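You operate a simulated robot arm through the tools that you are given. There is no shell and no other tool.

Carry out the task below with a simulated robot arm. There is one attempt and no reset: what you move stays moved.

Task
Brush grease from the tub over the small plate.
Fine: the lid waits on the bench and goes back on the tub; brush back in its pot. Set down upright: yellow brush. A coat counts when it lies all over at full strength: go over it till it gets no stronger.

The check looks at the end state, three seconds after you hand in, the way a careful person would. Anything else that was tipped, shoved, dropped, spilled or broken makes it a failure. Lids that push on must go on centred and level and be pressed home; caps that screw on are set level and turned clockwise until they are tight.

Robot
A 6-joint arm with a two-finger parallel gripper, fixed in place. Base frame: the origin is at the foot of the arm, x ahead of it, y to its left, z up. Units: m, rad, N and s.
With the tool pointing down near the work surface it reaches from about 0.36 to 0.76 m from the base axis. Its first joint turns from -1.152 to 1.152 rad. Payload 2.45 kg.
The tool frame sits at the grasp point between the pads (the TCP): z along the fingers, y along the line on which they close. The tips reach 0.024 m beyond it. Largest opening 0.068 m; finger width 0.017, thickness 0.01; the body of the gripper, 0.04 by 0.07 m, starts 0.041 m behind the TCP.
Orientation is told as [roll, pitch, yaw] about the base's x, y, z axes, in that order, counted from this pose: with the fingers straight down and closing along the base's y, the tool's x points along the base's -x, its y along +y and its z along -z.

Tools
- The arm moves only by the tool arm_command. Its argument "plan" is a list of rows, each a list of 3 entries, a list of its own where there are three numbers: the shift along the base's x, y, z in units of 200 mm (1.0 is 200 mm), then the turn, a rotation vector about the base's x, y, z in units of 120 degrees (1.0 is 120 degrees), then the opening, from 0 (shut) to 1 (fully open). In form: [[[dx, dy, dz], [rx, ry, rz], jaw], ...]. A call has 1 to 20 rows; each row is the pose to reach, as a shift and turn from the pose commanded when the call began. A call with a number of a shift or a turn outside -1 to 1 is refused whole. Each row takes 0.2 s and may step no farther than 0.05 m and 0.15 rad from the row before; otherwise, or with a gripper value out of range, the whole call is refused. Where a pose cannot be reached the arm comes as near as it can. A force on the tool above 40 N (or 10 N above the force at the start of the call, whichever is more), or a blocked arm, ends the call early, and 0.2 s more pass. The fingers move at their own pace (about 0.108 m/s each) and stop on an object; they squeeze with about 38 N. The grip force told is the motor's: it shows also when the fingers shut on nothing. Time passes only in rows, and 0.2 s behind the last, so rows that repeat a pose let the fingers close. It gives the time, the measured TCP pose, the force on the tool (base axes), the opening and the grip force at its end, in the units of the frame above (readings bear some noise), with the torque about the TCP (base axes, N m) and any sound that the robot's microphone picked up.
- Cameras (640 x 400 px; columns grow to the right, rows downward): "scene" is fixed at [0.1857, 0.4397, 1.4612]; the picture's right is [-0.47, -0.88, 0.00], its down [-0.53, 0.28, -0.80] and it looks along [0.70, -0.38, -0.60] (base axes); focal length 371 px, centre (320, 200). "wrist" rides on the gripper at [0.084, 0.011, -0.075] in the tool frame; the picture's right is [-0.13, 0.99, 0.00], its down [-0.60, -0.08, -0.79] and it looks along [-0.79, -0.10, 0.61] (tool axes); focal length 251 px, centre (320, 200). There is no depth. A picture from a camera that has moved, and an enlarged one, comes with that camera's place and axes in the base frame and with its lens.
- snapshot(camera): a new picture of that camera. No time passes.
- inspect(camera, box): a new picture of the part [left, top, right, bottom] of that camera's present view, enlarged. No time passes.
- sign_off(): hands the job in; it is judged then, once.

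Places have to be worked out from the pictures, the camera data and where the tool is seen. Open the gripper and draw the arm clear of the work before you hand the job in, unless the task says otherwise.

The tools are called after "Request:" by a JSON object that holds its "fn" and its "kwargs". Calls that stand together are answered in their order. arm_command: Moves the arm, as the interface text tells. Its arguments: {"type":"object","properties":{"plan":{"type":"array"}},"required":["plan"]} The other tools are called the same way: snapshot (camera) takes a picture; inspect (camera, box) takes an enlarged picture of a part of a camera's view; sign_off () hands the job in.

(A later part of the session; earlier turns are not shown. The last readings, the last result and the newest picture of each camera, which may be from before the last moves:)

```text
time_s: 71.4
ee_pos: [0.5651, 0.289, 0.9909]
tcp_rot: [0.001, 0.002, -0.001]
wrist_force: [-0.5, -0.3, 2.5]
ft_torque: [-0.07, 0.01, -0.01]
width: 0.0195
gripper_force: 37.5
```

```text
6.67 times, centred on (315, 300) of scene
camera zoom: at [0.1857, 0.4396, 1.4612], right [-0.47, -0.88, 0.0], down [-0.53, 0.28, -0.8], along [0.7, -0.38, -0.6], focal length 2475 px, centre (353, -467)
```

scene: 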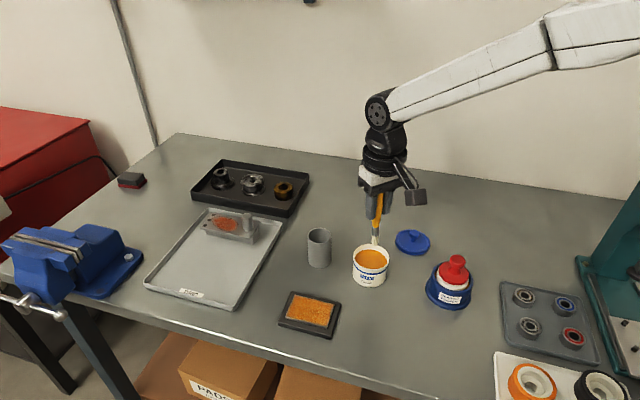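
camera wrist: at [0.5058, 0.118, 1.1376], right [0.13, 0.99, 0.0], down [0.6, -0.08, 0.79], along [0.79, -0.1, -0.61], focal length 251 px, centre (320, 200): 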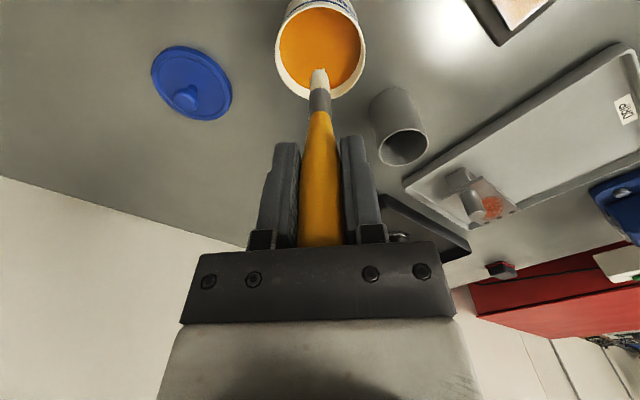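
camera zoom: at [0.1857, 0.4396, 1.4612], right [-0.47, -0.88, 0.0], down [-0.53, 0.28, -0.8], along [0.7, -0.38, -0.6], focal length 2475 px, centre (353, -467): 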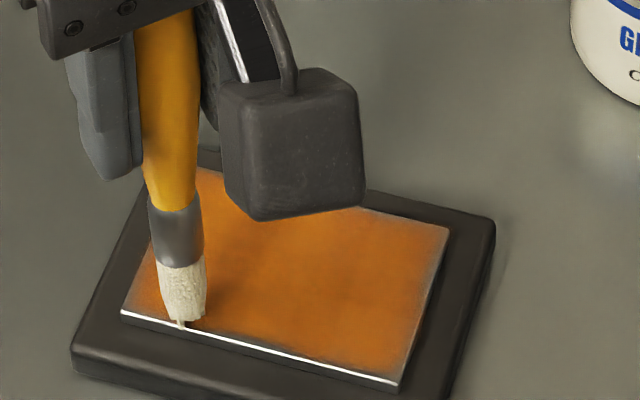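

I lift the brush and move it slightly toward the tub to view the whole plate.

Request:
{"fn": "arm_command", "kwargs": {"plan": [[[0, 0, 0.1], [0, 0, 0], 0], [[0, 0, 0.3], [0, 0, 0], 0], [[0.05, -0.2, 0.3], [0, 0, 0], 0], [[0.05, -0.35, 0.3], [0, 0, 0], 0], [[0.05, -0.35, 0.3], [0, 0, 0], 0]]}}

Request:
{"fn": "inspect", "kwargs": {"camera": "scene", "box": [278, 285, 348, 335]}}

Request:
{"fn": "inspect", "kwargs": {"camera": "wrist", "box": [290, 0, 480, 130]}}

Request:
{"fn": "snapshot", "kwargs": {"camera": "wrist"}}

```text
time_s: 72.6
ee_pos: [0.5738, 0.2158, 1.0502]
tcp_rot: [0.0, 0.001, 0.0]
wrist_force: [0.1, 0.5, 0.2]
ft_torque: [0.0, 0.03, -0.01]
width: 0.0196
gripper_force: 37.3
```

```text
8.00 times, centred on (313, 310) of scene
camera zoom: at [0.1857, 0.4396, 1.4612], right [-0.47, -0.88, 0.0], down [-0.53, 0.28, -0.8], along [0.7, -0.38, -0.6], focal length 2970 px, centre (376, -680)
```

zoom: 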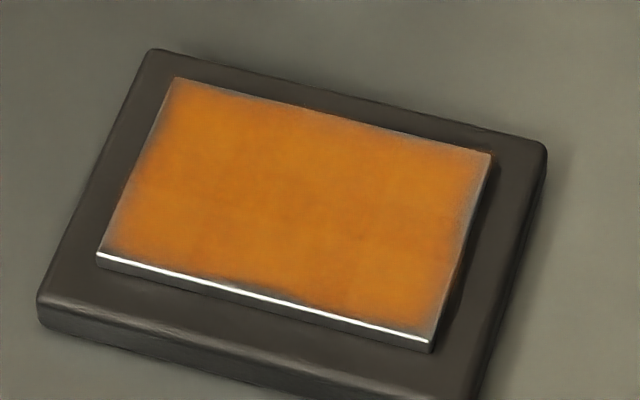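

```text
3.08 times, centred on (385, 65) of wrist
camera zoom: at [0.49, 0.2263, 1.1242], right [0.13, 0.99, 0.0], down [0.6, -0.08, 0.79], along [0.79, -0.1, -0.61], focal length 774 px, centre (120, 615)
```

zoom: 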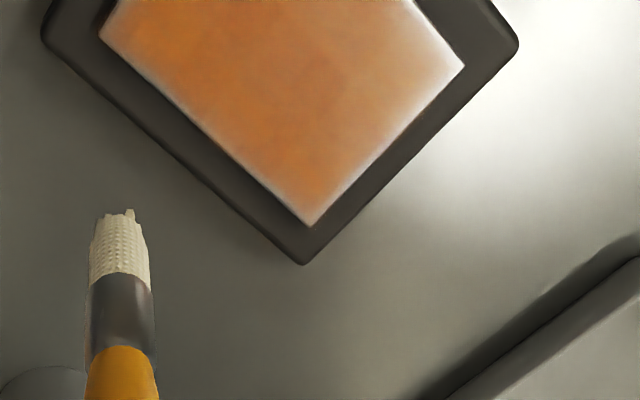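

```text
taken
camera wrist: at [0.49, 0.2263, 1.1242], right [0.13, 0.99, 0.0], down [0.6, -0.08, 0.79], along [0.79, -0.1, -0.61], focal length 251 px, centre (320, 200)
```

wrist: 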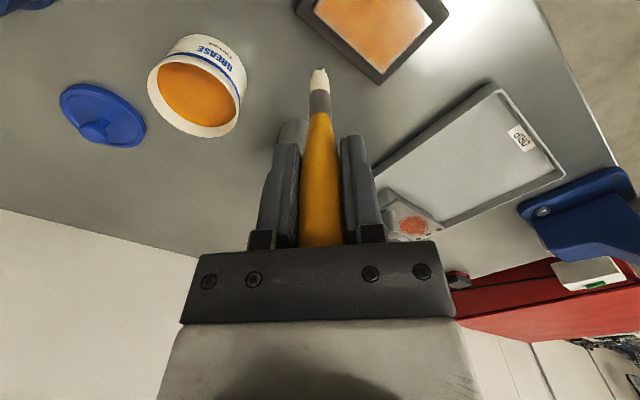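

The plate looks identical to how it was before the recharge, which suggests the coat no longer gets stronger. I compare the coat close up with the grease in the tub, and check the bristles.

Request:
{"fn": "inspect", "kwargs": {"camera": "scene", "box": [283, 290, 313, 320]}}

Request:
{"fn": "inspect", "kwargs": {"camera": "scene", "box": [310, 295, 340, 330]}}

Request:
{"fn": "inspect", "kwargs": {"camera": "scene", "box": [325, 225, 395, 295]}}

Request:
{"fn": "inspect", "kwargs": {"camera": "wrist", "box": [285, 50, 355, 130]}}

```text
13.33 times, centred on (298, 305) of scene
camera zoom: at [0.1857, 0.4396, 1.4612], right [-0.47, -0.88, 0.0], down [-0.53, 0.28, -0.8], along [0.7, -0.38, -0.6], focal length 4950 px, centre (613, -1200)
```

zoom: 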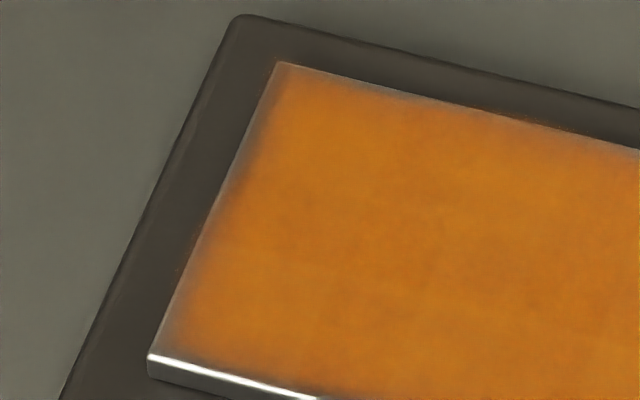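

```text
11.43 times, centred on (325, 312) of scene
camera zoom: at [0.1857, 0.4396, 1.4612], right [-0.47, -0.88, 0.0], down [-0.53, 0.28, -0.8], along [0.7, -0.38, -0.6], focal length 4243 px, centre (263, -1086)
```

zoom: 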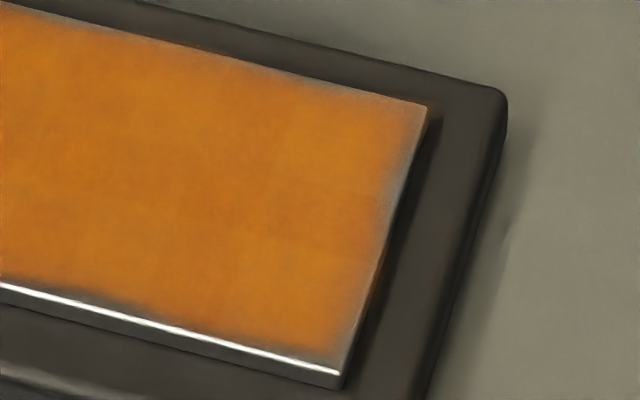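

```text
5.71 times, centred on (360, 260) of scene
camera zoom: at [0.1857, 0.4396, 1.4612], right [-0.47, -0.88, 0.0], down [-0.53, 0.28, -0.8], along [0.7, -0.38, -0.6], focal length 2122 px, centre (91, -143)
```

zoom: 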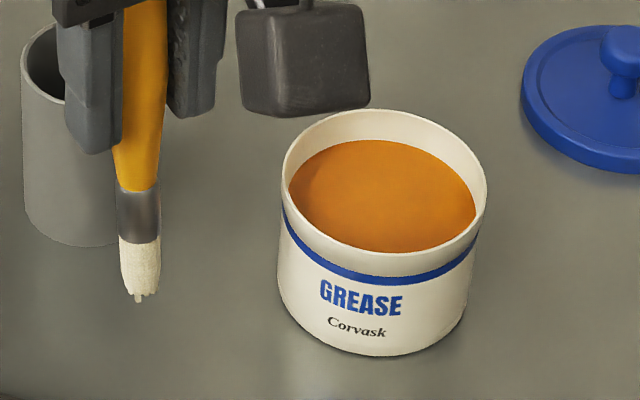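

```text
5.00 times, centred on (320, 90) of wrist
camera zoom: at [0.49, 0.2263, 1.1242], right [0.13, 0.99, 0.0], down [0.6, -0.08, 0.79], along [0.79, -0.1, -0.61], focal length 1257 px, centre (320, 750)
```

zoom: 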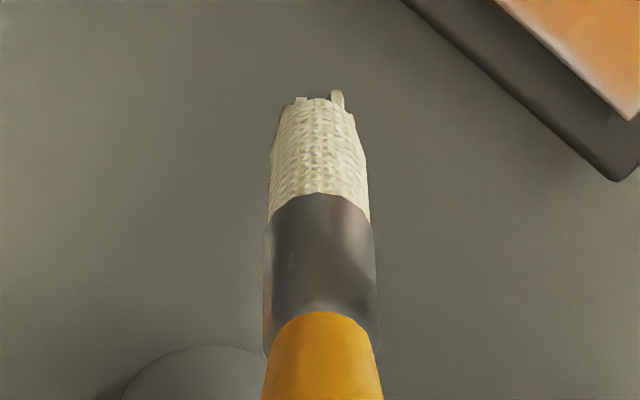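

The coat's colour matches the grease in the tub and is even; the soft border stays the same after repeated edge passes. For certainty I make one more firm pass over the plate, starting with the -v half, which had lighter contact last time.

Request:
{"fn": "arm_command", "kwargs": {"plan": [[[0.07, 0.12, 0], [0, 0, 0], 0], [[0.137, 0.237, 0], [0, 0, 0], 0], [[0.137, 0.237, -0.15], [0, 0, 0], 0], [[0.137, 0.237, -0.28], [0, 0, 0], 0], [[0.137, 0.237, -0.302], [0, 0, 0], 0], [[0.0769, 0.1769, -0.302], [0, 0, 0], 0], [[0.0168, 0.1168, -0.302], [0, 0, 0], 0], [[-0.0433, 0.0567, -0.302], [0, 0, 0], 0], [[-0.1034, -0.0034, -0.302], [0, 0, 0], 0], [[-0.1317, 0.0249, -0.302], [0, 0, 0], 0], [[-0.0716, 0.085, -0.302], [0, 0, 0], 0], [[-0.0115, 0.1451, -0.302], [0, 0, 0], 0], [[0.0486, 0.2052, -0.302], [0, 0, 0], 0], [[0.1087, 0.2653, -0.302], [0, 0, 0], 0], [[0.0804, 0.2936, -0.302], [0, 0, 0], 0], [[0.0203, 0.2335, -0.302], [0, 0, 0], 0], [[-0.0398, 0.1734, -0.302], [0, 0, 0], 0], [[-0.0999, 0.1133, -0.302], [0, 0, 0], 0], [[-0.16, 0.0532, -0.302], [0, 0, 0], 0], [[-0.1883, 0.0814, -0.302], [0, 0, 0], 0]]}}

Request:
{"fn": "inspect", "kwargs": {"camera": "scene", "box": [275, 270, 355, 330]}}

```text
time_s: 76.8
ee_pos: [0.5358, 0.2332, 0.9903]
tcp_rot: [0.002, -0.001, 0.001]
wrist_force: [2.2, -2.0, 9.7]
ft_torque: [-0.21, -0.22, 0.0]
width: 0.0198
gripper_force: 37.4
```

```text
6.67 times, centred on (315, 300) of scene
camera zoom: at [0.1856, 0.4395, 1.4613], right [-0.47, -0.88, 0.0], down [-0.53, 0.28, -0.8], along [0.7, -0.38, -0.6], focal length 2475 px, centre (353, -467)
```

zoom: 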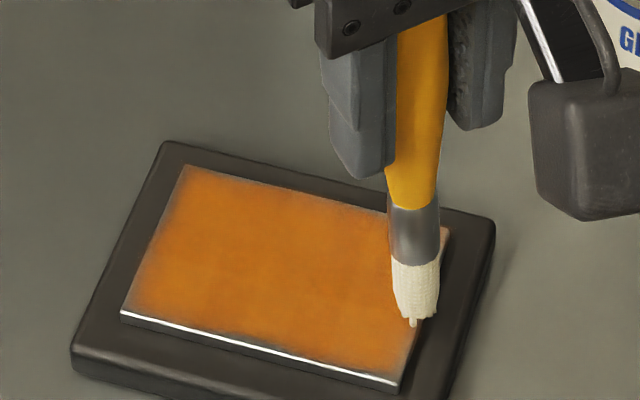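

Firm contact (9.7 N) with no visible change in colour. I finish the same pass over the +v half and lift off.

Request:
{"fn": "arm_command", "kwargs": {"plan": [[[0.0106, 0.0071, 0], [0, 0, 0], 0], [[0.0707, 0.0672, 0], [0, 0, 0], 0], [[0.1308, 0.1273, 0], [0, 0, 0], 0], [[0.1909, 0.1874, 0], [0, 0, 0], 0], [[0.251, 0.2475, 0], [0, 0, 0], 0], [[0.2227, 0.2758, 0], [0, 0, 0], 0], [[0.1626, 0.2157, 0], [0, 0, 0], 0], [[0.1025, 0.1556, 0], [0, 0, 0], 0], [[0.0424, 0.0955, 0], [0, 0, 0], 0], [[-0.0177, 0.0354, 0], [0, 0, 0], 0], [[-0.046, 0.0636, 0], [0, 0, 0], 0], [[0.0141, 0.1237, 0], [0, 0, 0], 0], [[0.0742, 0.1838, 0], [0, 0, 0], 0], [[0.1343, 0.2439, 0], [0, 0, 0], 0], [[0.1945, 0.3041, 0], [0, 0, 0], 0], [[0.2298, 0.2687, 0], [0, 0, 0], 0], [[0.2652, 0.2333, 0], [0, 0, 0], 0], [[0.2652, 0.2333, 0.15], [0, 0, 0], 0], [[0.2652, 0.2333, 0.35], [0, 0, 0], 0], [[0.2652, 0.2333, 0.55], [0, 0, 0], 0]]}}

Request:
{"fn": "inspect", "kwargs": {"camera": "scene", "box": [278, 285, 348, 335]}}

Request:
{"fn": "snapshot", "kwargs": {"camera": "scene"}}

Request:
{"fn": "snapshot", "kwargs": {"camera": "wrist"}}

```text
time_s: 81.0
ee_pos: [0.5885, 0.2803, 1.1009]
tcp_rot: [0.0, 0.001, -0.001]
wrist_force: [0.2, 0.3, -1.1]
ft_torque: [0.04, 0.0, -0.04]
width: 0.0195
gripper_force: 37.5
```

```text
8.00 times, centred on (313, 310) of scene
camera zoom: at [0.1857, 0.4397, 1.4612], right [-0.47, -0.88, 0.0], down [-0.53, 0.28, -0.8], along [0.7, -0.38, -0.6], focal length 2970 px, centre (376, -680)
```

zoom: 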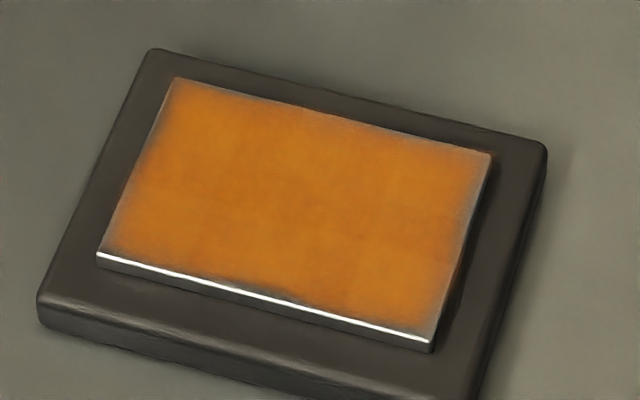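

```text
taken
```

scene: 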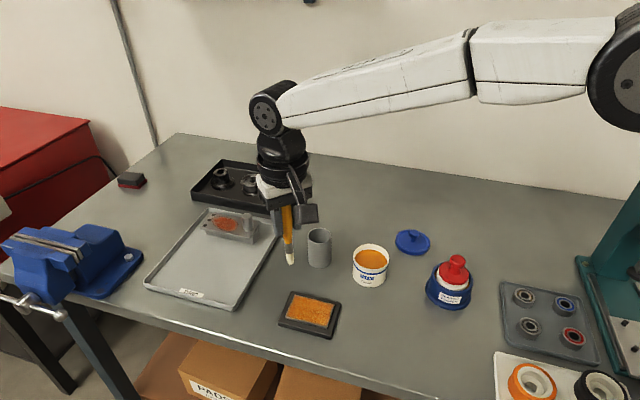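

```text
taken
camera wrist: at [0.5046, 0.291, 1.1745], right [0.13, 0.99, 0.0], down [0.6, -0.08, 0.79], along [0.79, -0.1, -0.61], focal length 251 px, centre (320, 200)
```

wrist: 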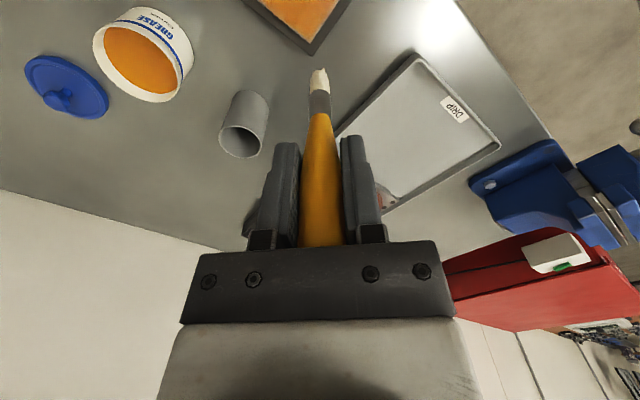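

The coat is unchanged after the extra pass, so it's at full strength all over. I now carry the brush to above its pot.

Request:
{"fn": "arm_command", "kwargs": {"plan": [[[0.1, -0.13, 0], [0, 0, 0], 0], [[0.21, -0.26, 0], [0, 0, 0], 0], [[0.32, -0.39, 0], [0, 0, 0], 0], [[0.42, -0.52, 0], [0, 0, 0], 0], [[0.42, -0.52, 0], [0, 0, 0], 0], [[0.42, -0.52, 0], [0, 0, 0], 0]]}}

Request:
{"fn": "snapshot", "kwargs": {"camera": "wrist"}}

Request:
{"fn": "inspect", "kwargs": {"camera": "scene", "box": [270, 160, 370, 280]}}

Request:
{"fn": "inspect", "kwargs": {"camera": "wrist", "box": [270, 0, 380, 130]}}

```text
time_s: 82.4
ee_pos: [0.6728, 0.1769, 1.1024]
tcp_rot: [-0.001, 0.0, -0.001]
wrist_force: [0.0, -0.2, -0.1]
ft_torque: [-0.04, -0.02, 0.03]
width: 0.0199
gripper_force: 37.8
```

```text
taken
camera wrist: at [0.5883, 0.1884, 1.1755], right [0.13, 0.99, 0.0], down [0.6, -0.08, 0.79], along [0.79, -0.1, -0.61], focal length 251 px, centre (320, 200)
```

wrist: 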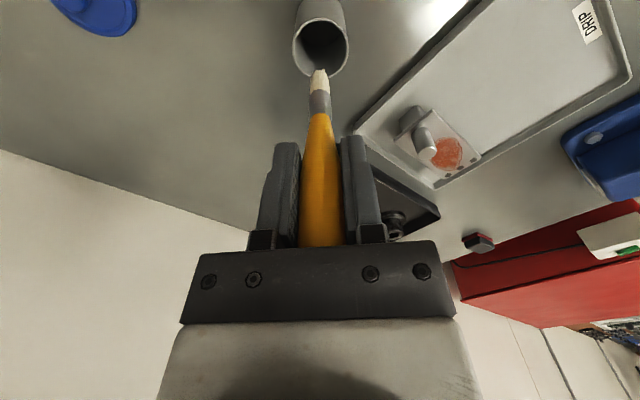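

```text
3.33 times, centred on (320, 220) of scene
camera zoom: at [0.1858, 0.4397, 1.4612], right [-0.47, -0.88, 0.0], down [-0.53, 0.28, -0.8], along [0.7, -0.38, -0.6], focal length 1238 px, centre (320, 133)
```

zoom: 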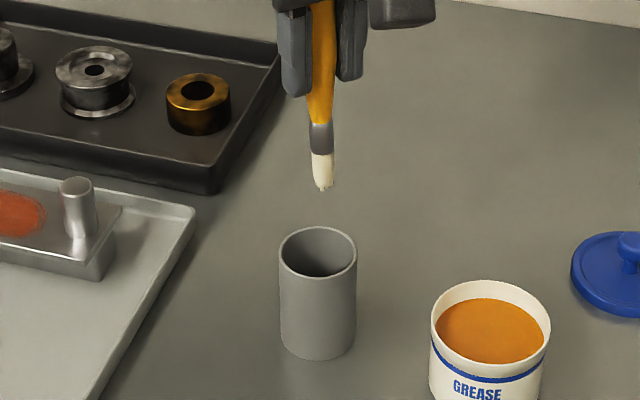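

```text
3.08 times, centred on (325, 65) of wrist
camera zoom: at [0.5883, 0.1884, 1.1755], right [0.13, 0.99, 0.0], down [0.6, -0.08, 0.79], along [0.79, -0.1, -0.61], focal length 774 px, centre (305, 615)
```

zoom: 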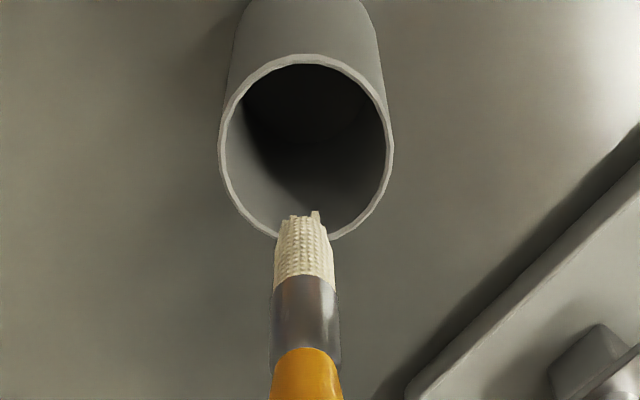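

The tip sits about 6 mm short of the pot centre in x because the brush tilts by about 3° in the grip. I turn the tool by 3° about y to make the brush vertical, shift slightly in x, and lower the tip just into the pot.

Request:
{"fn": "arm_command", "kwargs": {"plan": [[[0.005, 0, 0], [0, -0.012, 0], 0], [[0.009, 0, 0], [0, -0.024, 0], 0], [[0.009, 0, -0.1], [0, -0.024, 0], 0], [[0.009, 0, -0.2], [0, -0.024, 0], 0], [[0.009, 0, -0.28], [0, -0.024, 0], 0], [[0.009, 0, -0.28], [0, -0.024, 0], 0]]}}

Request:
{"fn": "snapshot", "kwargs": {"camera": "wrist"}}

Request:
{"fn": "inspect", "kwargs": {"camera": "scene", "box": [270, 180, 370, 280]}}

```text
time_s: 83.8
ee_pos: [0.6758, 0.1785, 1.0441]
tcp_rot: [0.0, -0.05, -0.001]
wrist_force: [0.1, 0.2, 0.3]
ft_torque: [-0.01, -0.02, 0.0]
width: 0.0199
gripper_force: 37.3
```

```text
taken
camera wrist: at [0.5877, 0.1894, 1.1139], right [0.13, 0.99, 0.01], down [0.56, -0.08, 0.82], along [0.82, -0.1, -0.57], focal length 251 px, centre (320, 200)
```

wrist: 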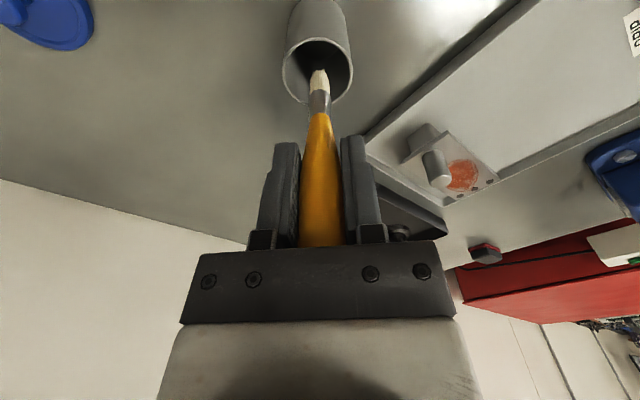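

```text
4.00 times, centred on (320, 230) of scene
camera zoom: at [0.1857, 0.4397, 1.4612], right [-0.47, -0.88, 0.0], down [-0.53, 0.28, -0.8], along [0.7, -0.38, -0.6], focal length 1485 px, centre (320, 80)
```

zoom: 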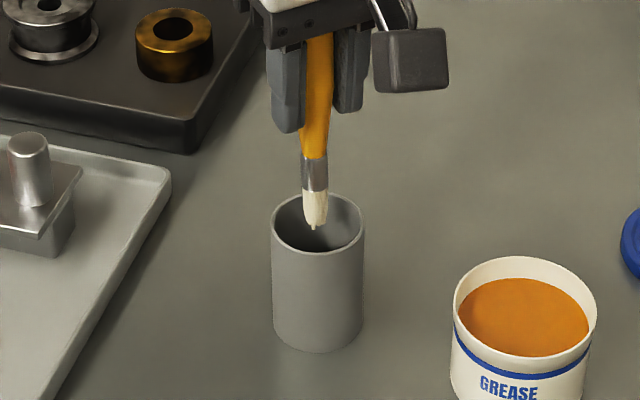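

The bristles are centred in the pot mouth. I lower the brush until its tip is just above the pot floor (TCP z≈0.985, fingertips still above the rim).

Request:
{"fn": "arm_command", "kwargs": {"plan": [[[0, 0, -0.08], [0, 0, 0], 0], [[0, 0, -0.16], [0, 0, 0], 0], [[0, 0, -0.23], [0, 0, 0], 0], [[0, 0, -0.28], [0, 0, 0], 0], [[0, 0, -0.298], [0, 0, 0], 0], [[0, 0, -0.298], [0, 0, 0], 0]]}}

Request:
{"fn": "snapshot", "kwargs": {"camera": "wrist"}}

Request:
{"fn": "inspect", "kwargs": {"camera": "scene", "box": [280, 190, 360, 280]}}

```text
time_s: 85.2
ee_pos: [0.6761, 0.1782, 0.9845]
tcp_rot: [0.0, -0.05, 0.001]
wrist_force: [-0.1, 0.2, -0.5]
ft_torque: [-0.03, 0.01, 0.01]
width: 0.0196
gripper_force: 37.6
```

```text
taken
camera wrist: at [0.5878, 0.1891, 1.054], right [0.13, 0.99, 0.01], down [0.56, -0.08, 0.82], along [0.82, -0.1, -0.57], focal length 251 px, centre (320, 200)
```

wrist: 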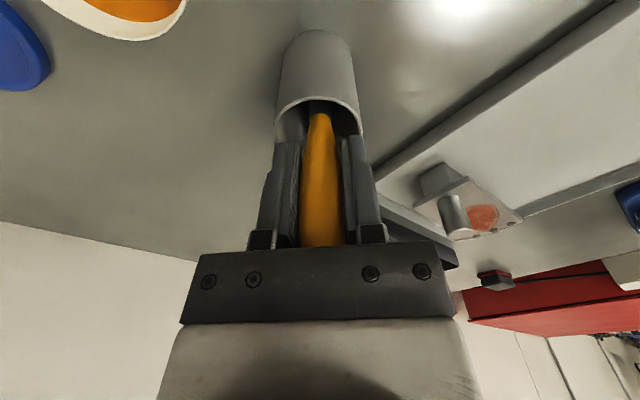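

```text
4.44 times, centred on (320, 235) of scene
camera zoom: at [0.1857, 0.4397, 1.4612], right [-0.47, -0.88, 0.0], down [-0.53, 0.28, -0.8], along [0.7, -0.38, -0.6], focal length 1650 px, centre (320, 44)
```

zoom: 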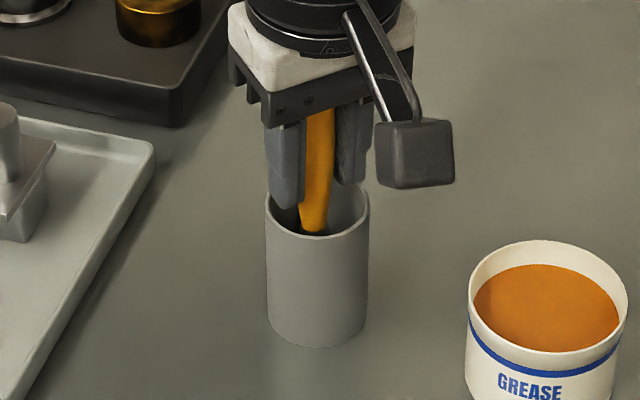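

The fingertips are just above the rim with no contact. I open only slightly so the brush settles the last few mm, rise 12 mm, and then open fully.

Request:
{"fn": "arm_command", "kwargs": {"plan": [[[0, 0, 0], [0, 0, 0], 0.31], [[0, 0, 0], [0, 0, 0], 0.35], [[0, 0, 0], [0, 0, 0], 0.35], [[0, 0, 0.02], [0, 0, 0], 0.35], [[0, 0, 0.06], [0, 0, 0], 0.35], [[0, 0, 0.06], [0, 0, 0], 0.4]]}}

Request:
{"fn": "snapshot", "kwargs": {"camera": "wrist"}}

Request:
{"fn": "inspect", "kwargs": {"camera": "scene", "box": [280, 190, 360, 280]}}

```text
time_s: 86.6
ee_pos: [0.6767, 0.1771, 0.9972]
tcp_rot: [0.001, -0.05, -0.001]
wrist_force: [-0.5, -0.6, 0.4]
ft_torque: [0.0, 0.01, -0.02]
width: 0.0272
gripper_force: 0.0
```

```text
taken
camera wrist: at [0.5885, 0.189, 1.0665], right [0.13, 0.99, 0.01], down [0.56, -0.08, 0.82], along [0.82, -0.1, -0.57], focal length 251 px, centre (320, 200)
```

wrist: 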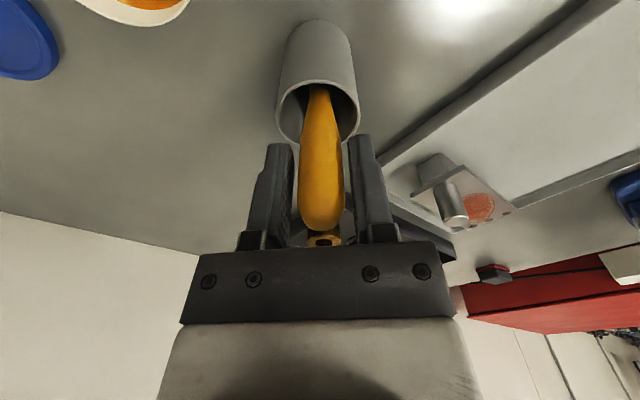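

```text
4.44 times, centred on (320, 235) of scene
camera zoom: at [0.1857, 0.4397, 1.4612], right [-0.47, -0.88, 0.0], down [-0.53, 0.28, -0.8], along [0.7, -0.38, -0.6], focal length 1650 px, centre (320, 44)
```

zoom: 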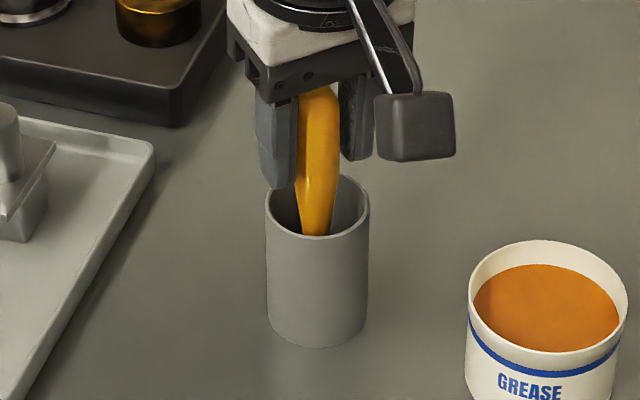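

The brush has settled in the pot and stands free between the fingers. I open fully, rise clear of the handle and take the tool tilt back out.

Request:
{"fn": "arm_command", "kwargs": {"plan": [[[0, 0, 0], [0, 0, 0], 0.7], [[0, 0, 0], [0, 0, 0], 1], [[0, 0, 0.1], [0, 0, 0], 1], [[0, 0, 0.25], [0, 0, 0], 1], [[0, 0, 0.45], [0, 0, 0], 1], [[0, 0, 0.6], [0, 0.012, 0], 1], [[0, 0, 0.6], [0, 0.024, 0], 1], [[0, 0, 0.6], [0, 0.024, 0], 1]]}}

Request:
{"fn": "snapshot", "kwargs": {"camera": "wrist"}}

Request:
{"fn": "inspect", "kwargs": {"camera": "scene", "box": [280, 190, 360, 280]}}

Request:
{"fn": "snapshot", "kwargs": {"camera": "scene"}}

```text
time_s: 88.4
ee_pos: [0.6745, 0.1764, 1.1169]
tcp_rot: [0.0, 0.0, -0.001]
wrist_force: [-0.2, 0.7, -0.2]
ft_torque: [0.01, 0.01, 0.05]
width: 0.0681
gripper_force: 0.2
```

```text
taken
camera wrist: at [0.5909, 0.1875, 1.1911], right [0.13, 0.99, 0.0], down [0.6, -0.08, 0.79], along [0.79, -0.1, -0.61], focal length 251 px, centre (320, 200)
```

wrist: 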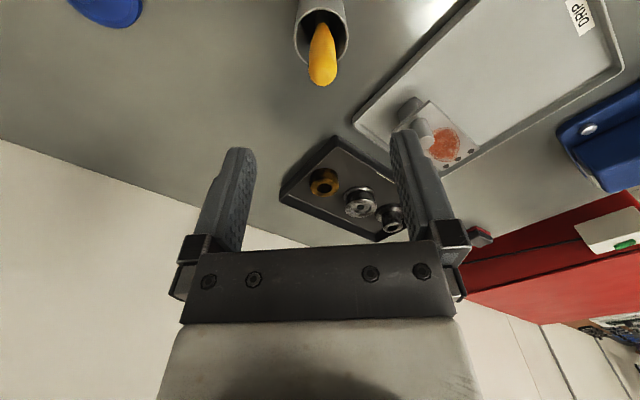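

```text
4.44 times, centred on (320, 235) of scene
camera zoom: at [0.1857, 0.4397, 1.4612], right [-0.47, -0.88, 0.0], down [-0.53, 0.28, -0.8], along [0.7, -0.38, -0.6], focal length 1650 px, centre (320, 44)
```

zoom: 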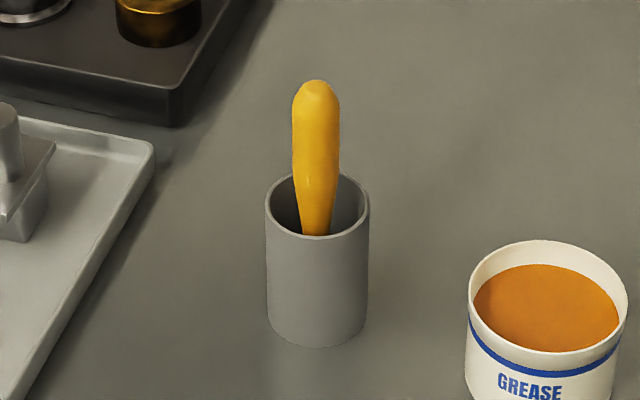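

```text
taken
```

scene: 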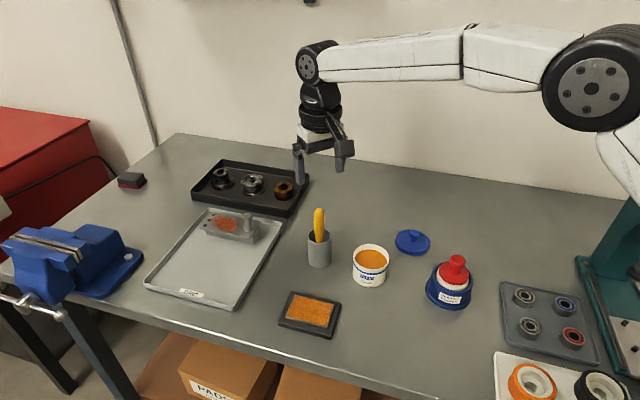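

The brush stands upright in its pot as at the start. Next is the lid: I move over toward its knob at about (0.620, -0.031).

Request:
{"fn": "arm_command", "kwargs": {"plan": [[[-0.06, -0.2, 0], [0, 0, 0], 1], [[-0.12, -0.4, 0], [0, 0, 0], 1], [[-0.18, -0.6, 0], [0, 0, 0], 1], [[-0.24, -0.8, 0], [0, 0, 0], 1], [[-0.279, -0.98, -0.05], [0, 0, 0], 1], [[-0.279, -0.98, -0.2], [0, 0, 0], 1], [[-0.279, -0.98, -0.2], [0, 0, 0], 1]]}}

Request:
{"fn": "snapshot", "kwargs": {"camera": "wrist"}}

Request:
{"fn": "inspect", "kwargs": {"camera": "scene", "box": [350, 180, 470, 290]}}

```text
time_s: 90.0
ee_pos: [0.6184, -0.0191, 1.0768]
tcp_rot: [0.0, 0.003, 0.0]
wrist_force: [0.0, -0.1, -0.3]
ft_torque: [-0.03, -0.01, 0.02]
width: 0.0683
gripper_force: 0.1
```

```text
taken
camera wrist: at [0.5348, -0.0086, 1.1501], right [0.13, 0.99, 0.0], down [0.6, -0.08, 0.79], along [0.79, -0.1, -0.61], focal length 251 px, centre (320, 200)
```

wrist: 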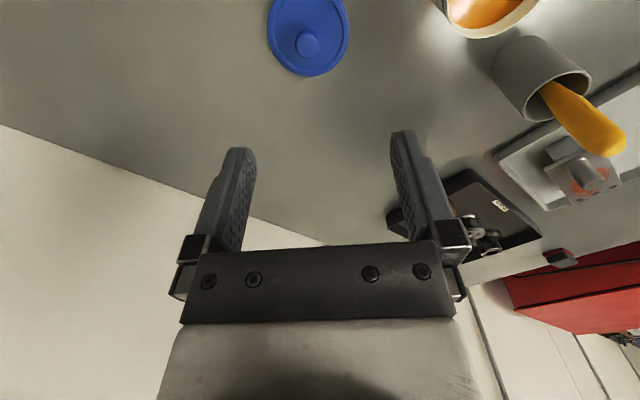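

```text
3.64 times, centred on (410, 235) of scene
camera zoom: at [0.1857, 0.4396, 1.4612], right [-0.47, -0.88, 0.0], down [-0.53, 0.28, -0.8], along [0.7, -0.38, -0.6], focal length 1350 px, centre (-7, 73)
```

zoom: 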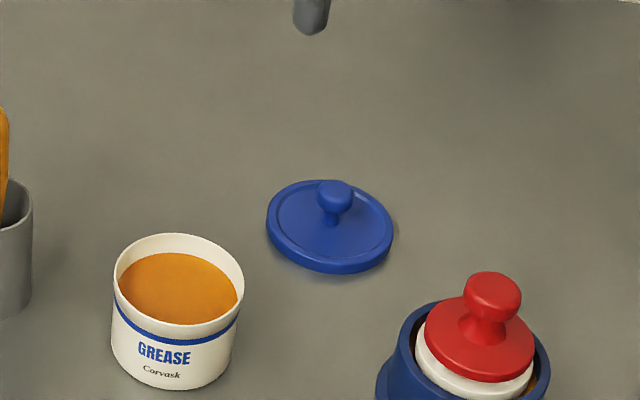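

The knob reads about (0.620, -0.030), matching where I left it. I align and go down with the fingers open to the same height as at release (z≈0.929).

Request:
{"fn": "arm_command", "kwargs": {"plan": [[[0.0015, -0.064, -0.1], [0, 0, 0], 1], [[0.0015, -0.064, -0.3], [0, 0, 0], 1], [[0.0015, -0.064, -0.5], [0, 0, 0], 1], [[0.0015, -0.064, -0.65], [0, 0, 0], 1], [[0.0015, -0.064, -0.742], [0, 0, 0], 1], [[0.0015, -0.064, -0.742], [0, 0, 0], 1]]}}

Request:
{"fn": "snapshot", "kwargs": {"camera": "wrist"}}

Request:
{"fn": "inspect", "kwargs": {"camera": "scene", "box": [370, 200, 470, 280]}}

```text
time_s: 91.4
ee_pos: [0.62, -0.0307, 0.9293]
tcp_rot: [0.001, 0.0, -0.001]
wrist_force: [-0.1, 0.2, -0.1]
ft_torque: [0.06, 0.02, 0.0]
width: 0.0681
gripper_force: 0.0
```

```text
taken
camera wrist: at [0.5362, -0.0195, 1.0033], right [0.13, 0.99, 0.0], down [0.6, -0.08, 0.79], along [0.79, -0.1, -0.61], focal length 251 px, centre (320, 200)
```

wrist: 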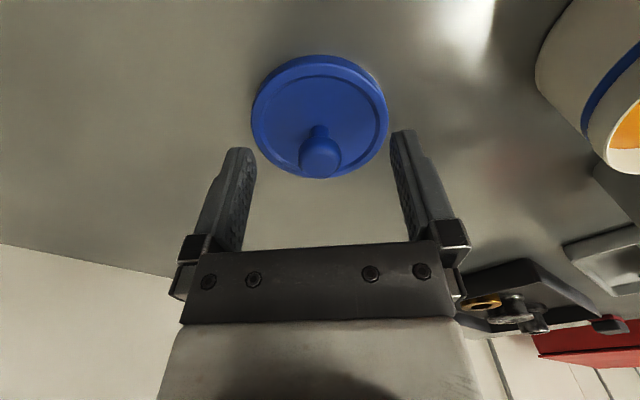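

```text
5.00 times, centred on (420, 240) of scene
camera zoom: at [0.1857, 0.4397, 1.4612], right [-0.47, -0.88, 0.0], down [-0.53, 0.28, -0.8], along [0.7, -0.38, -0.6], focal length 1856 px, centre (-180, 0)
```

zoom: 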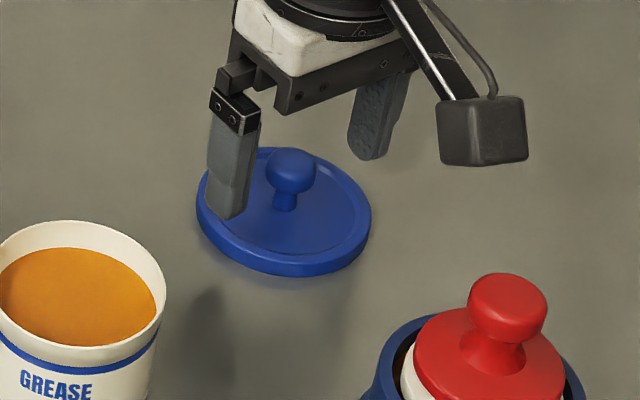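

The lid lies flat and centred between the fingers. I close on the knob.

Request:
{"fn": "arm_command", "kwargs": {"plan": [[[0, 0, 0], [0, 0, 0], 0.5], [[0, 0, 0], [0, 0, 0], 0.3], [[0, 0, 0], [0, 0, 0], 0.2], [[0, 0, 0], [0, 0, 0], 0], [[0, 0, 0], [0, 0, 0], 0], [[0, 0, 0], [0, 0, 0], 0]]}}

Request:
{"fn": "inspect", "kwargs": {"camera": "wrist", "box": [230, 30, 410, 200]}}

Request:
{"fn": "inspect", "kwargs": {"camera": "scene", "box": [370, 200, 470, 280]}}

```text
time_s: 92.8
ee_pos: [0.6201, -0.0308, 0.9292]
tcp_rot: [-0.001, 0.0, -0.002]
wrist_force: [-0.9, 0.5, -0.5]
ft_torque: [0.0, -0.02, 0.01]
width: 0.0198
gripper_force: 37.3
```

```text
2.35 times, centred on (320, 115) of wrist
camera zoom: at [0.5362, -0.0195, 1.0036], right [0.13, 0.99, 0.0], down [0.6, -0.08, 0.79], along [0.79, -0.1, -0.61], focal length 592 px, centre (320, 400)
```

zoom: 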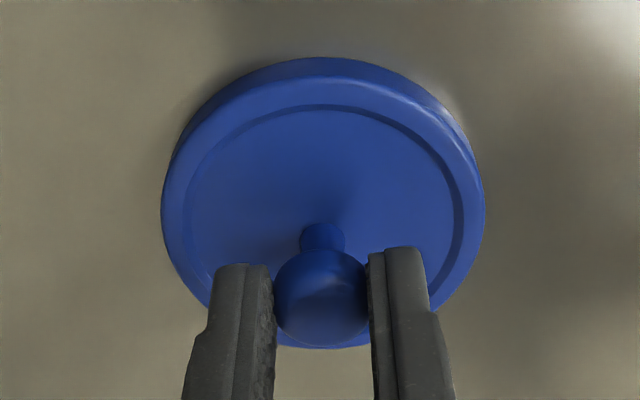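

```text
5.00 times, centred on (420, 240) of scene
camera zoom: at [0.1857, 0.4397, 1.4612], right [-0.47, -0.88, 0.0], down [-0.53, 0.28, -0.8], along [0.7, -0.38, -0.6], focal length 1856 px, centre (-180, 0)
```

zoom: 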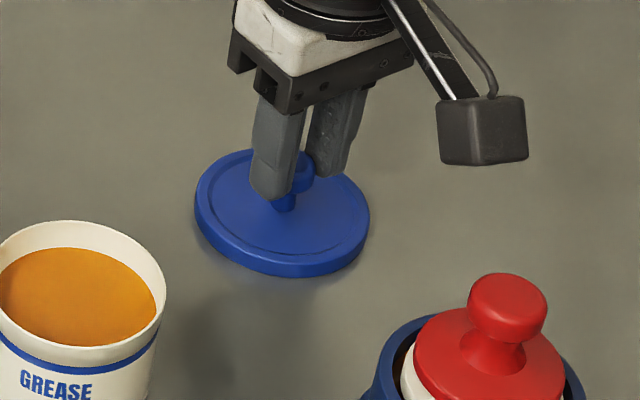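

The lid is gripped and flat. I lift it 10 cm and carry it over the tub, stopping above to check tilt and centring.

Request:
{"fn": "arm_command", "kwargs": {"plan": [[[0, 0, 0.05], [0, 0, 0], 0], [[0, 0, 0.2], [0, 0, 0], 0], [[0, 0, 0.4], [0, 0, 0], 0], [[0, 0, 0.5], [0, 0, 0], 0], [[-0.04, 0.17, 0.5], [0, 0, 0], 0], [[-0.08, 0.34, 0.5], [0, 0, 0], 0], [[-0.12, 0.51, 0.5], [0, 0, 0], 0], [[-0.15, 0.68, 0.5], [0, 0, 0], 0], [[-0.15, 0.68, 0.38], [0, 0, 0], 0], [[-0.15, 0.68, 0.38], [0, 0, 0], 0]]}}

Request:
{"fn": "snapshot", "kwargs": {"camera": "wrist"}}

Request:
{"fn": "inspect", "kwargs": {"camera": "scene", "box": [330, 200, 430, 300]}}

Request:
{"fn": "inspect", "kwargs": {"camera": "wrist", "box": [230, 0, 410, 200]}}

```text
time_s: 95.0
ee_pos: [0.5899, 0.1044, 1.0043]
tcp_rot: [0.001, -0.001, -0.002]
wrist_force: [0.3, 0.2, -0.2]
ft_torque: [0.01, -0.02, -0.01]
width: 0.0194
gripper_force: 37.0
```

```text
taken
camera wrist: at [0.506, 0.1155, 1.0785], right [0.13, 0.99, 0.0], down [0.6, -0.08, 0.79], along [0.79, -0.1, -0.61], focal length 251 px, centre (320, 200)
```

wrist: 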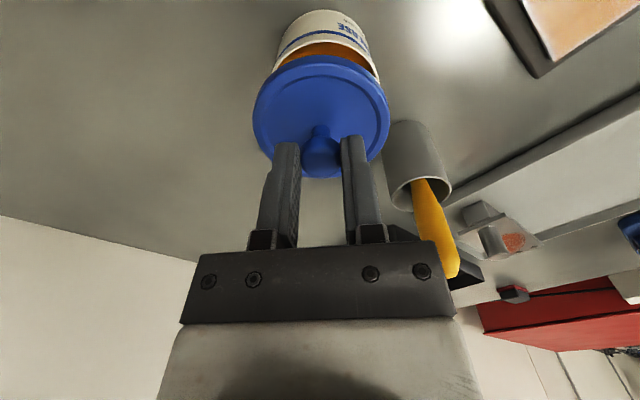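

```text
4.00 times, centred on (380, 250) of scene
camera zoom: at [0.1857, 0.4397, 1.4612], right [-0.47, -0.88, 0.0], down [-0.53, 0.28, -0.8], along [0.7, -0.38, -0.6], focal length 1485 px, centre (80, 0)
```

zoom: 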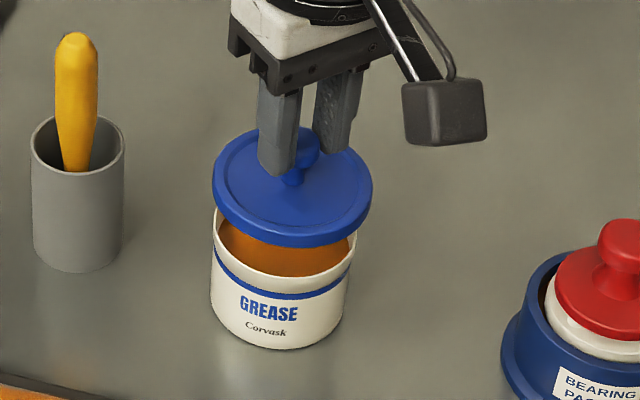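

```text
2.00 times, centred on (320, 100) of wrist
camera zoom: at [0.506, 0.1155, 1.0785], right [0.13, 0.99, 0.0], down [0.6, -0.08, 0.79], along [0.79, -0.1, -0.61], focal length 503 px, centre (320, 400)
```

zoom: 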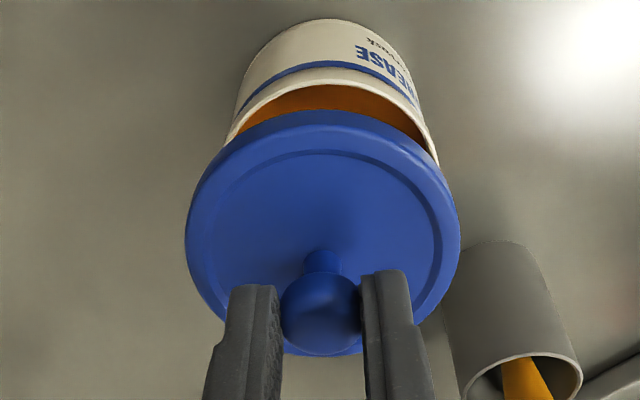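

The scene picture puts the lid about 28 mm above its seat and within about 1 mm of the tub axis; the lid had slid about 6 mm lower in the fingers when it first came off. I lower to just above the rim and check again.

Request:
{"fn": "arm_command", "kwargs": {"plan": [[[0, -0.002, -0.04], [0, 0, 0], 0], [[0, -0.002, -0.08], [0, 0, 0], 0], [[0, -0.002, -0.09], [0, 0, 0], 0], [[0, -0.002, -0.09], [0, 0, 0], 0]]}}

Request:
{"fn": "inspect", "kwargs": {"camera": "scene", "box": [340, 215, 400, 295]}}

Request:
{"fn": "inspect", "kwargs": {"camera": "wrist", "box": [230, 0, 410, 200]}}

```text
time_s: 96.0
ee_pos: [0.59, 0.103, 0.9863]
tcp_rot: [0.0, 0.0, 0.0]
wrist_force: [0.0, -0.6, 0.2]
ft_torque: [-0.01, -0.01, -0.01]
width: 0.0196
gripper_force: 36.8
```

```text
5.00 times, centred on (370, 255) of scene
camera zoom: at [0.1857, 0.4397, 1.4612], right [-0.47, -0.88, 0.0], down [-0.53, 0.28, -0.8], along [0.7, -0.38, -0.6], focal length 1856 px, centre (70, -75)
```

zoom: 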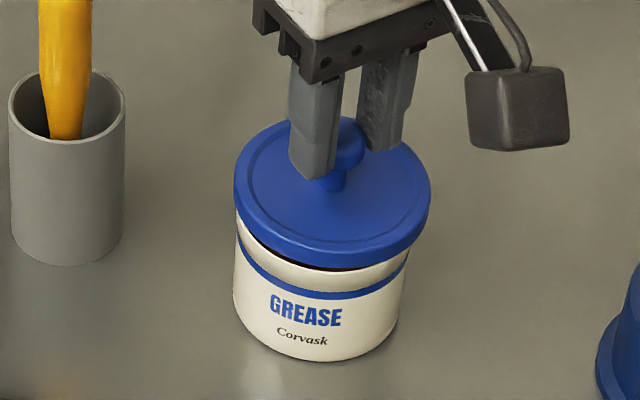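

```text
2.00 times, centred on (320, 100) of wrist
camera zoom: at [0.506, 0.1152, 1.0605], right [0.13, 0.99, 0.0], down [0.6, -0.08, 0.79], along [0.79, -0.1, -0.61], focal length 503 px, centre (320, 400)
```

zoom: 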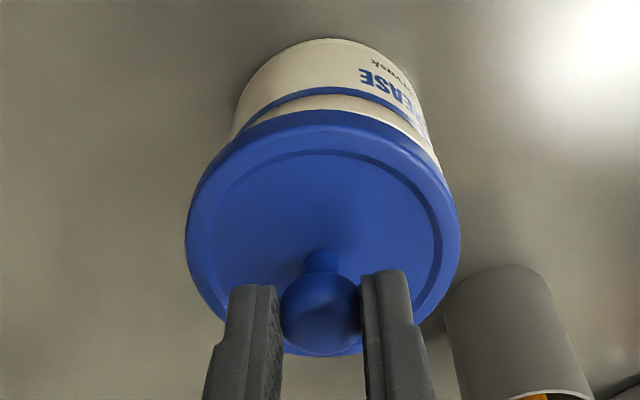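

The lid is about 10.5 mm above its seat; comparing lid and tub outlines, the tub axis is about 1.5 mm further in +y than the lid. I shift that much and recheck.

Request:
{"fn": "arm_command", "kwargs": {"plan": [[[0, 0.008, 0], [0, 0, 0], 0], [[0, 0.008, 0], [0, 0, 0], 0]]}}

Request:
{"fn": "inspect", "kwargs": {"camera": "scene", "box": [345, 220, 395, 290]}}

Request:
{"fn": "inspect", "kwargs": {"camera": "wrist", "box": [240, 0, 400, 130]}}

```text
time_s: 96.6
ee_pos: [0.5899, 0.1052, 0.9867]
tcp_rot: [0.001, 0.001, 0.0]
wrist_force: [0.0, 0.7, 0.2]
ft_torque: [0.01, -0.01, -0.03]
width: 0.0198
gripper_force: 37.6
```

```text
5.71 times, centred on (370, 255) of scene
camera zoom: at [0.1857, 0.4397, 1.4612], right [-0.47, -0.88, 0.0], down [-0.53, 0.28, -0.8], along [0.7, -0.38, -0.6], focal length 2122 px, centre (34, -114)
```

zoom: 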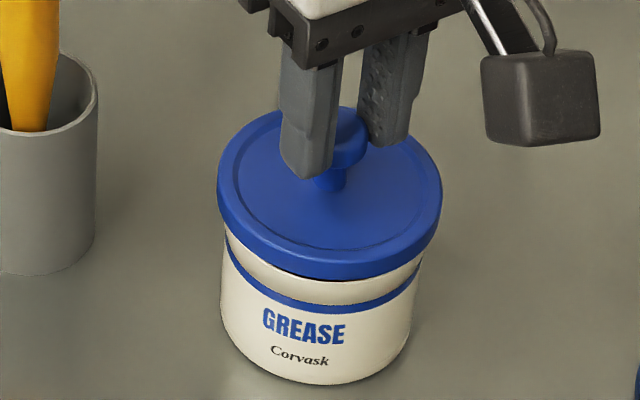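

```text
3.08 times, centred on (320, 65) of wrist
camera zoom: at [0.5059, 0.117, 1.0606], right [0.13, 0.99, 0.0], down [0.6, -0.08, 0.79], along [0.79, -0.1, -0.61], focal length 774 px, centre (320, 615)
```

zoom: 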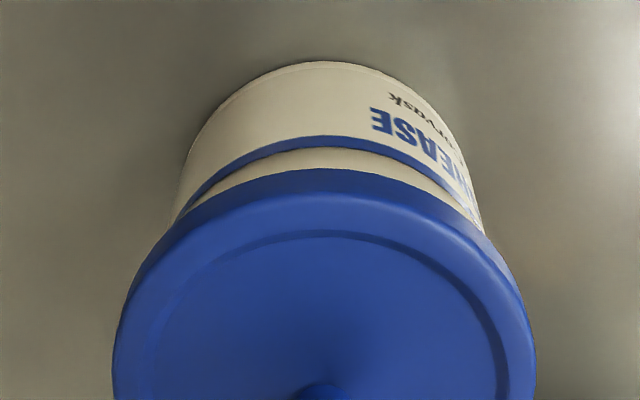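

Measured against the open-tub rim seen earlier, the lid is now laterally aligned within about 1 mm. I lower in small steps and read force and torque for one-sided contact.

Request:
{"fn": "arm_command", "kwargs": {"plan": [[[0, 0, -0.01], [0, 0, 0], 0], [[0, 0, -0.02], [0, 0, 0], 0], [[0, 0, -0.02], [0, 0, 0], 0]]}}

```text
time_s: 97.4
ee_pos: [0.59, 0.1043, 0.9821]
tcp_rot: [0.0, 0.0, 0.0]
wrist_force: [0.2, 0.5, -0.3]
ft_torque: [0.01, 0.01, 0.05]
width: 0.0197
gripper_force: 37.3
```

No contact at z≈0.983. I go on down 1.5 mm.

Request:
{"fn": "arm_command", "kwargs": {"plan": [[[0, 0, -0.004], [0, 0, 0], 0], [[0, 0, -0.008], [0, 0, 0], 0], [[0, 0, -0.008], [0, 0, 0], 0]]}}

Request:
{"fn": "inspect", "kwargs": {"camera": "scene", "box": [345, 220, 395, 290]}}

```text
time_s: 98.2
ee_pos: [0.5909, 0.1062, 0.9809]
tcp_rot: [0.0, 0.001, 0.001]
wrist_force: [-0.1, 0.1, 0.1]
ft_torque: [-0.05, 0.01, 0.01]
width: 0.0197
gripper_force: 37.4
```

```text
5.71 times, centred on (370, 255) of scene
camera zoom: at [0.1857, 0.4397, 1.4612], right [-0.47, -0.88, 0.0], down [-0.53, 0.28, -0.8], along [0.7, -0.38, -0.6], focal length 2122 px, centre (34, -114)
```

zoom: 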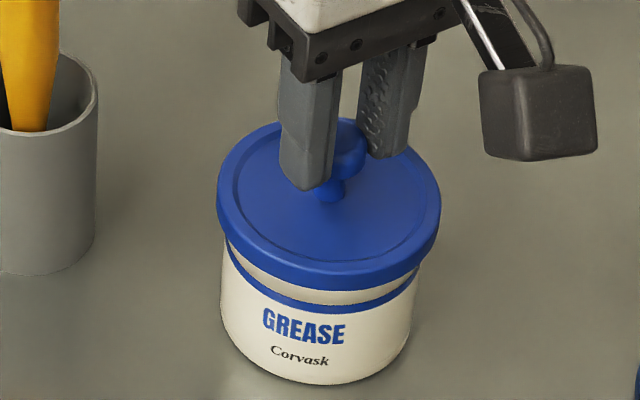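

Still free, and the skirt should now be starting over the rim, so the alignment looks good. Another 1.5 mm.

Request:
{"fn": "arm_command", "kwargs": {"plan": [[[0, 0, -0.004], [0, 0, 0], 0], [[0, 0, -0.008], [0, 0, 0], 0], [[0, 0, -0.008], [0, 0, 0], 0]]}}

```text
time_s: 99.0
ee_pos: [0.5896, 0.1056, 0.9795]
tcp_rot: [0.0, 0.001, 0.002]
wrist_force: [0.3, 0.5, 0.1]
ft_torque: [0.02, 0.0, 0.01]
width: 0.0196
gripper_force: 37.2
```

No contact at z≈0.980. I continue another 1.5 mm.

Request:
{"fn": "arm_command", "kwargs": {"plan": [[[0, 0, -0.004], [0, 0, 0], 0], [[0, 0, -0.008], [0, 0, 0], 0], [[0, 0, -0.008], [0, 0, 0], 0]]}}

Request:
{"fn": "inspect", "kwargs": {"camera": "scene", "box": [345, 220, 395, 290]}}

Request:
{"fn": "inspect", "kwargs": {"camera": "wrist", "box": [240, 0, 400, 130]}}

```text
time_s: 99.8
ee_pos: [0.5905, 0.105, 0.9778]
tcp_rot: [0.0, 0.0, -0.001]
wrist_force: [-0.4, 0.3, 0.2]
ft_torque: [0.04, 0.0, -0.01]
width: 0.0199
gripper_force: 37.2
```

```text
5.71 times, centred on (370, 255) of scene
camera zoom: at [0.1857, 0.4397, 1.4612], right [-0.47, -0.88, 0.0], down [-0.53, 0.28, -0.8], along [0.7, -0.38, -0.6], focal length 2122 px, centre (34, -114)
```

zoom: 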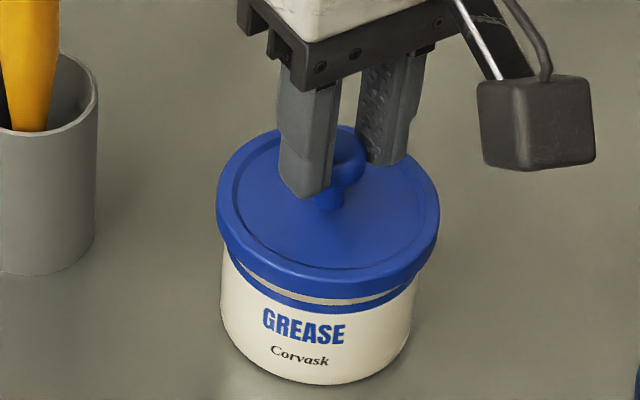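

```text
3.08 times, centred on (320, 65) of wrist
camera zoom: at [0.5058, 0.1168, 1.0515], right [0.13, 0.99, 0.0], down [0.6, -0.08, 0.79], along [0.79, -0.1, -0.61], focal length 774 px, centre (320, 615)
```

zoom: 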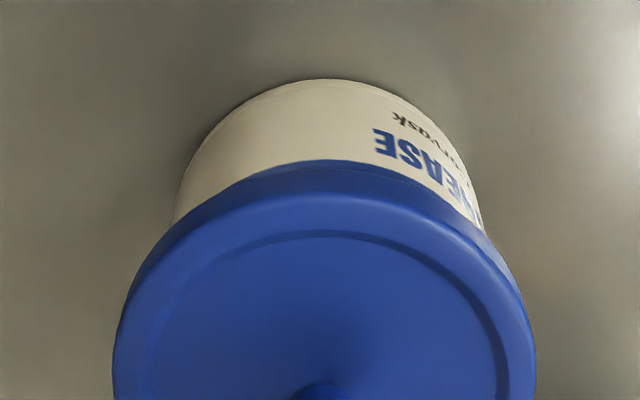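

The skirt is sliding down over the rim freely, a few mm left to the seat. I continue in 1–1.5 mm steps, watching the force.

Request:
{"fn": "arm_command", "kwargs": {"plan": [[[0, 0, -0.004], [0, 0, 0], 0], [[0, 0, -0.008], [0, 0, 0], 0], [[0, 0, -0.008], [0, 0, 0], 0]]}}

```text
time_s: 100.6
ee_pos: [0.5897, 0.107, 0.9771]
tcp_rot: [0.001, -0.001, 0.001]
wrist_force: [-7.9, 1.5, 14.0]
ft_torque: [0.07, 0.31, -0.01]
width: 0.0194
gripper_force: 37.8
heard: snap
```

A snap was heard with 14 N upward and a side force; I look at how the lid sits.

Request:
{"fn": "inspect", "kwargs": {"camera": "scene", "box": [345, 220, 395, 290]}}

Request:
{"fn": "inspect", "kwargs": {"camera": "wrist", "box": [240, 0, 400, 200]}}

```text
5.71 times, centred on (370, 255) of scene
camera zoom: at [0.1852, 0.4397, 1.4613], right [-0.47, -0.88, 0.0], down [-0.53, 0.28, -0.8], along [0.7, -0.38, -0.6], focal length 2122 px, centre (34, -114)
```

zoom: 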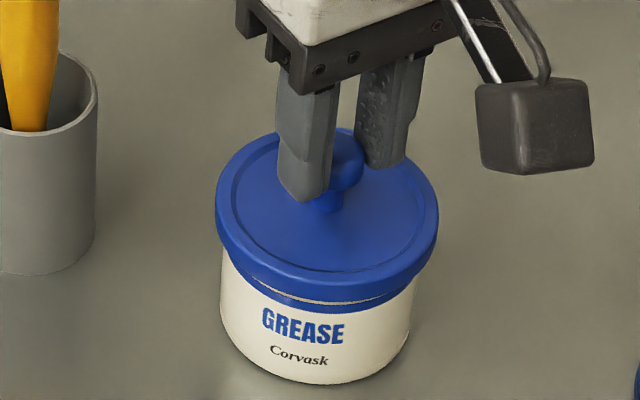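

```text
2.00 times, centred on (320, 100) of wrist
camera zoom: at [0.5051, 0.1175, 1.0509], right [0.13, 0.99, 0.0], down [0.6, -0.08, 0.79], along [0.79, -0.1, -0.61], focal length 503 px, centre (320, 400)
```

zoom: 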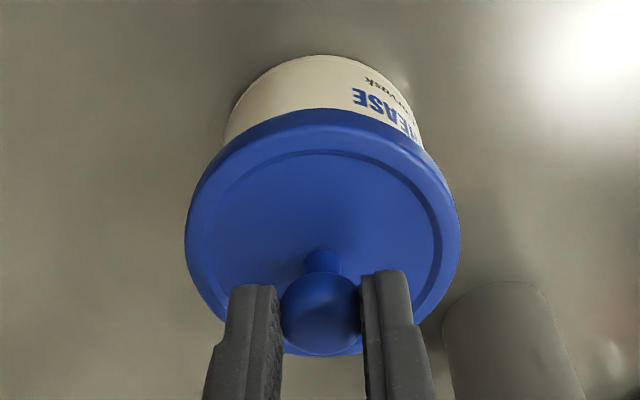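

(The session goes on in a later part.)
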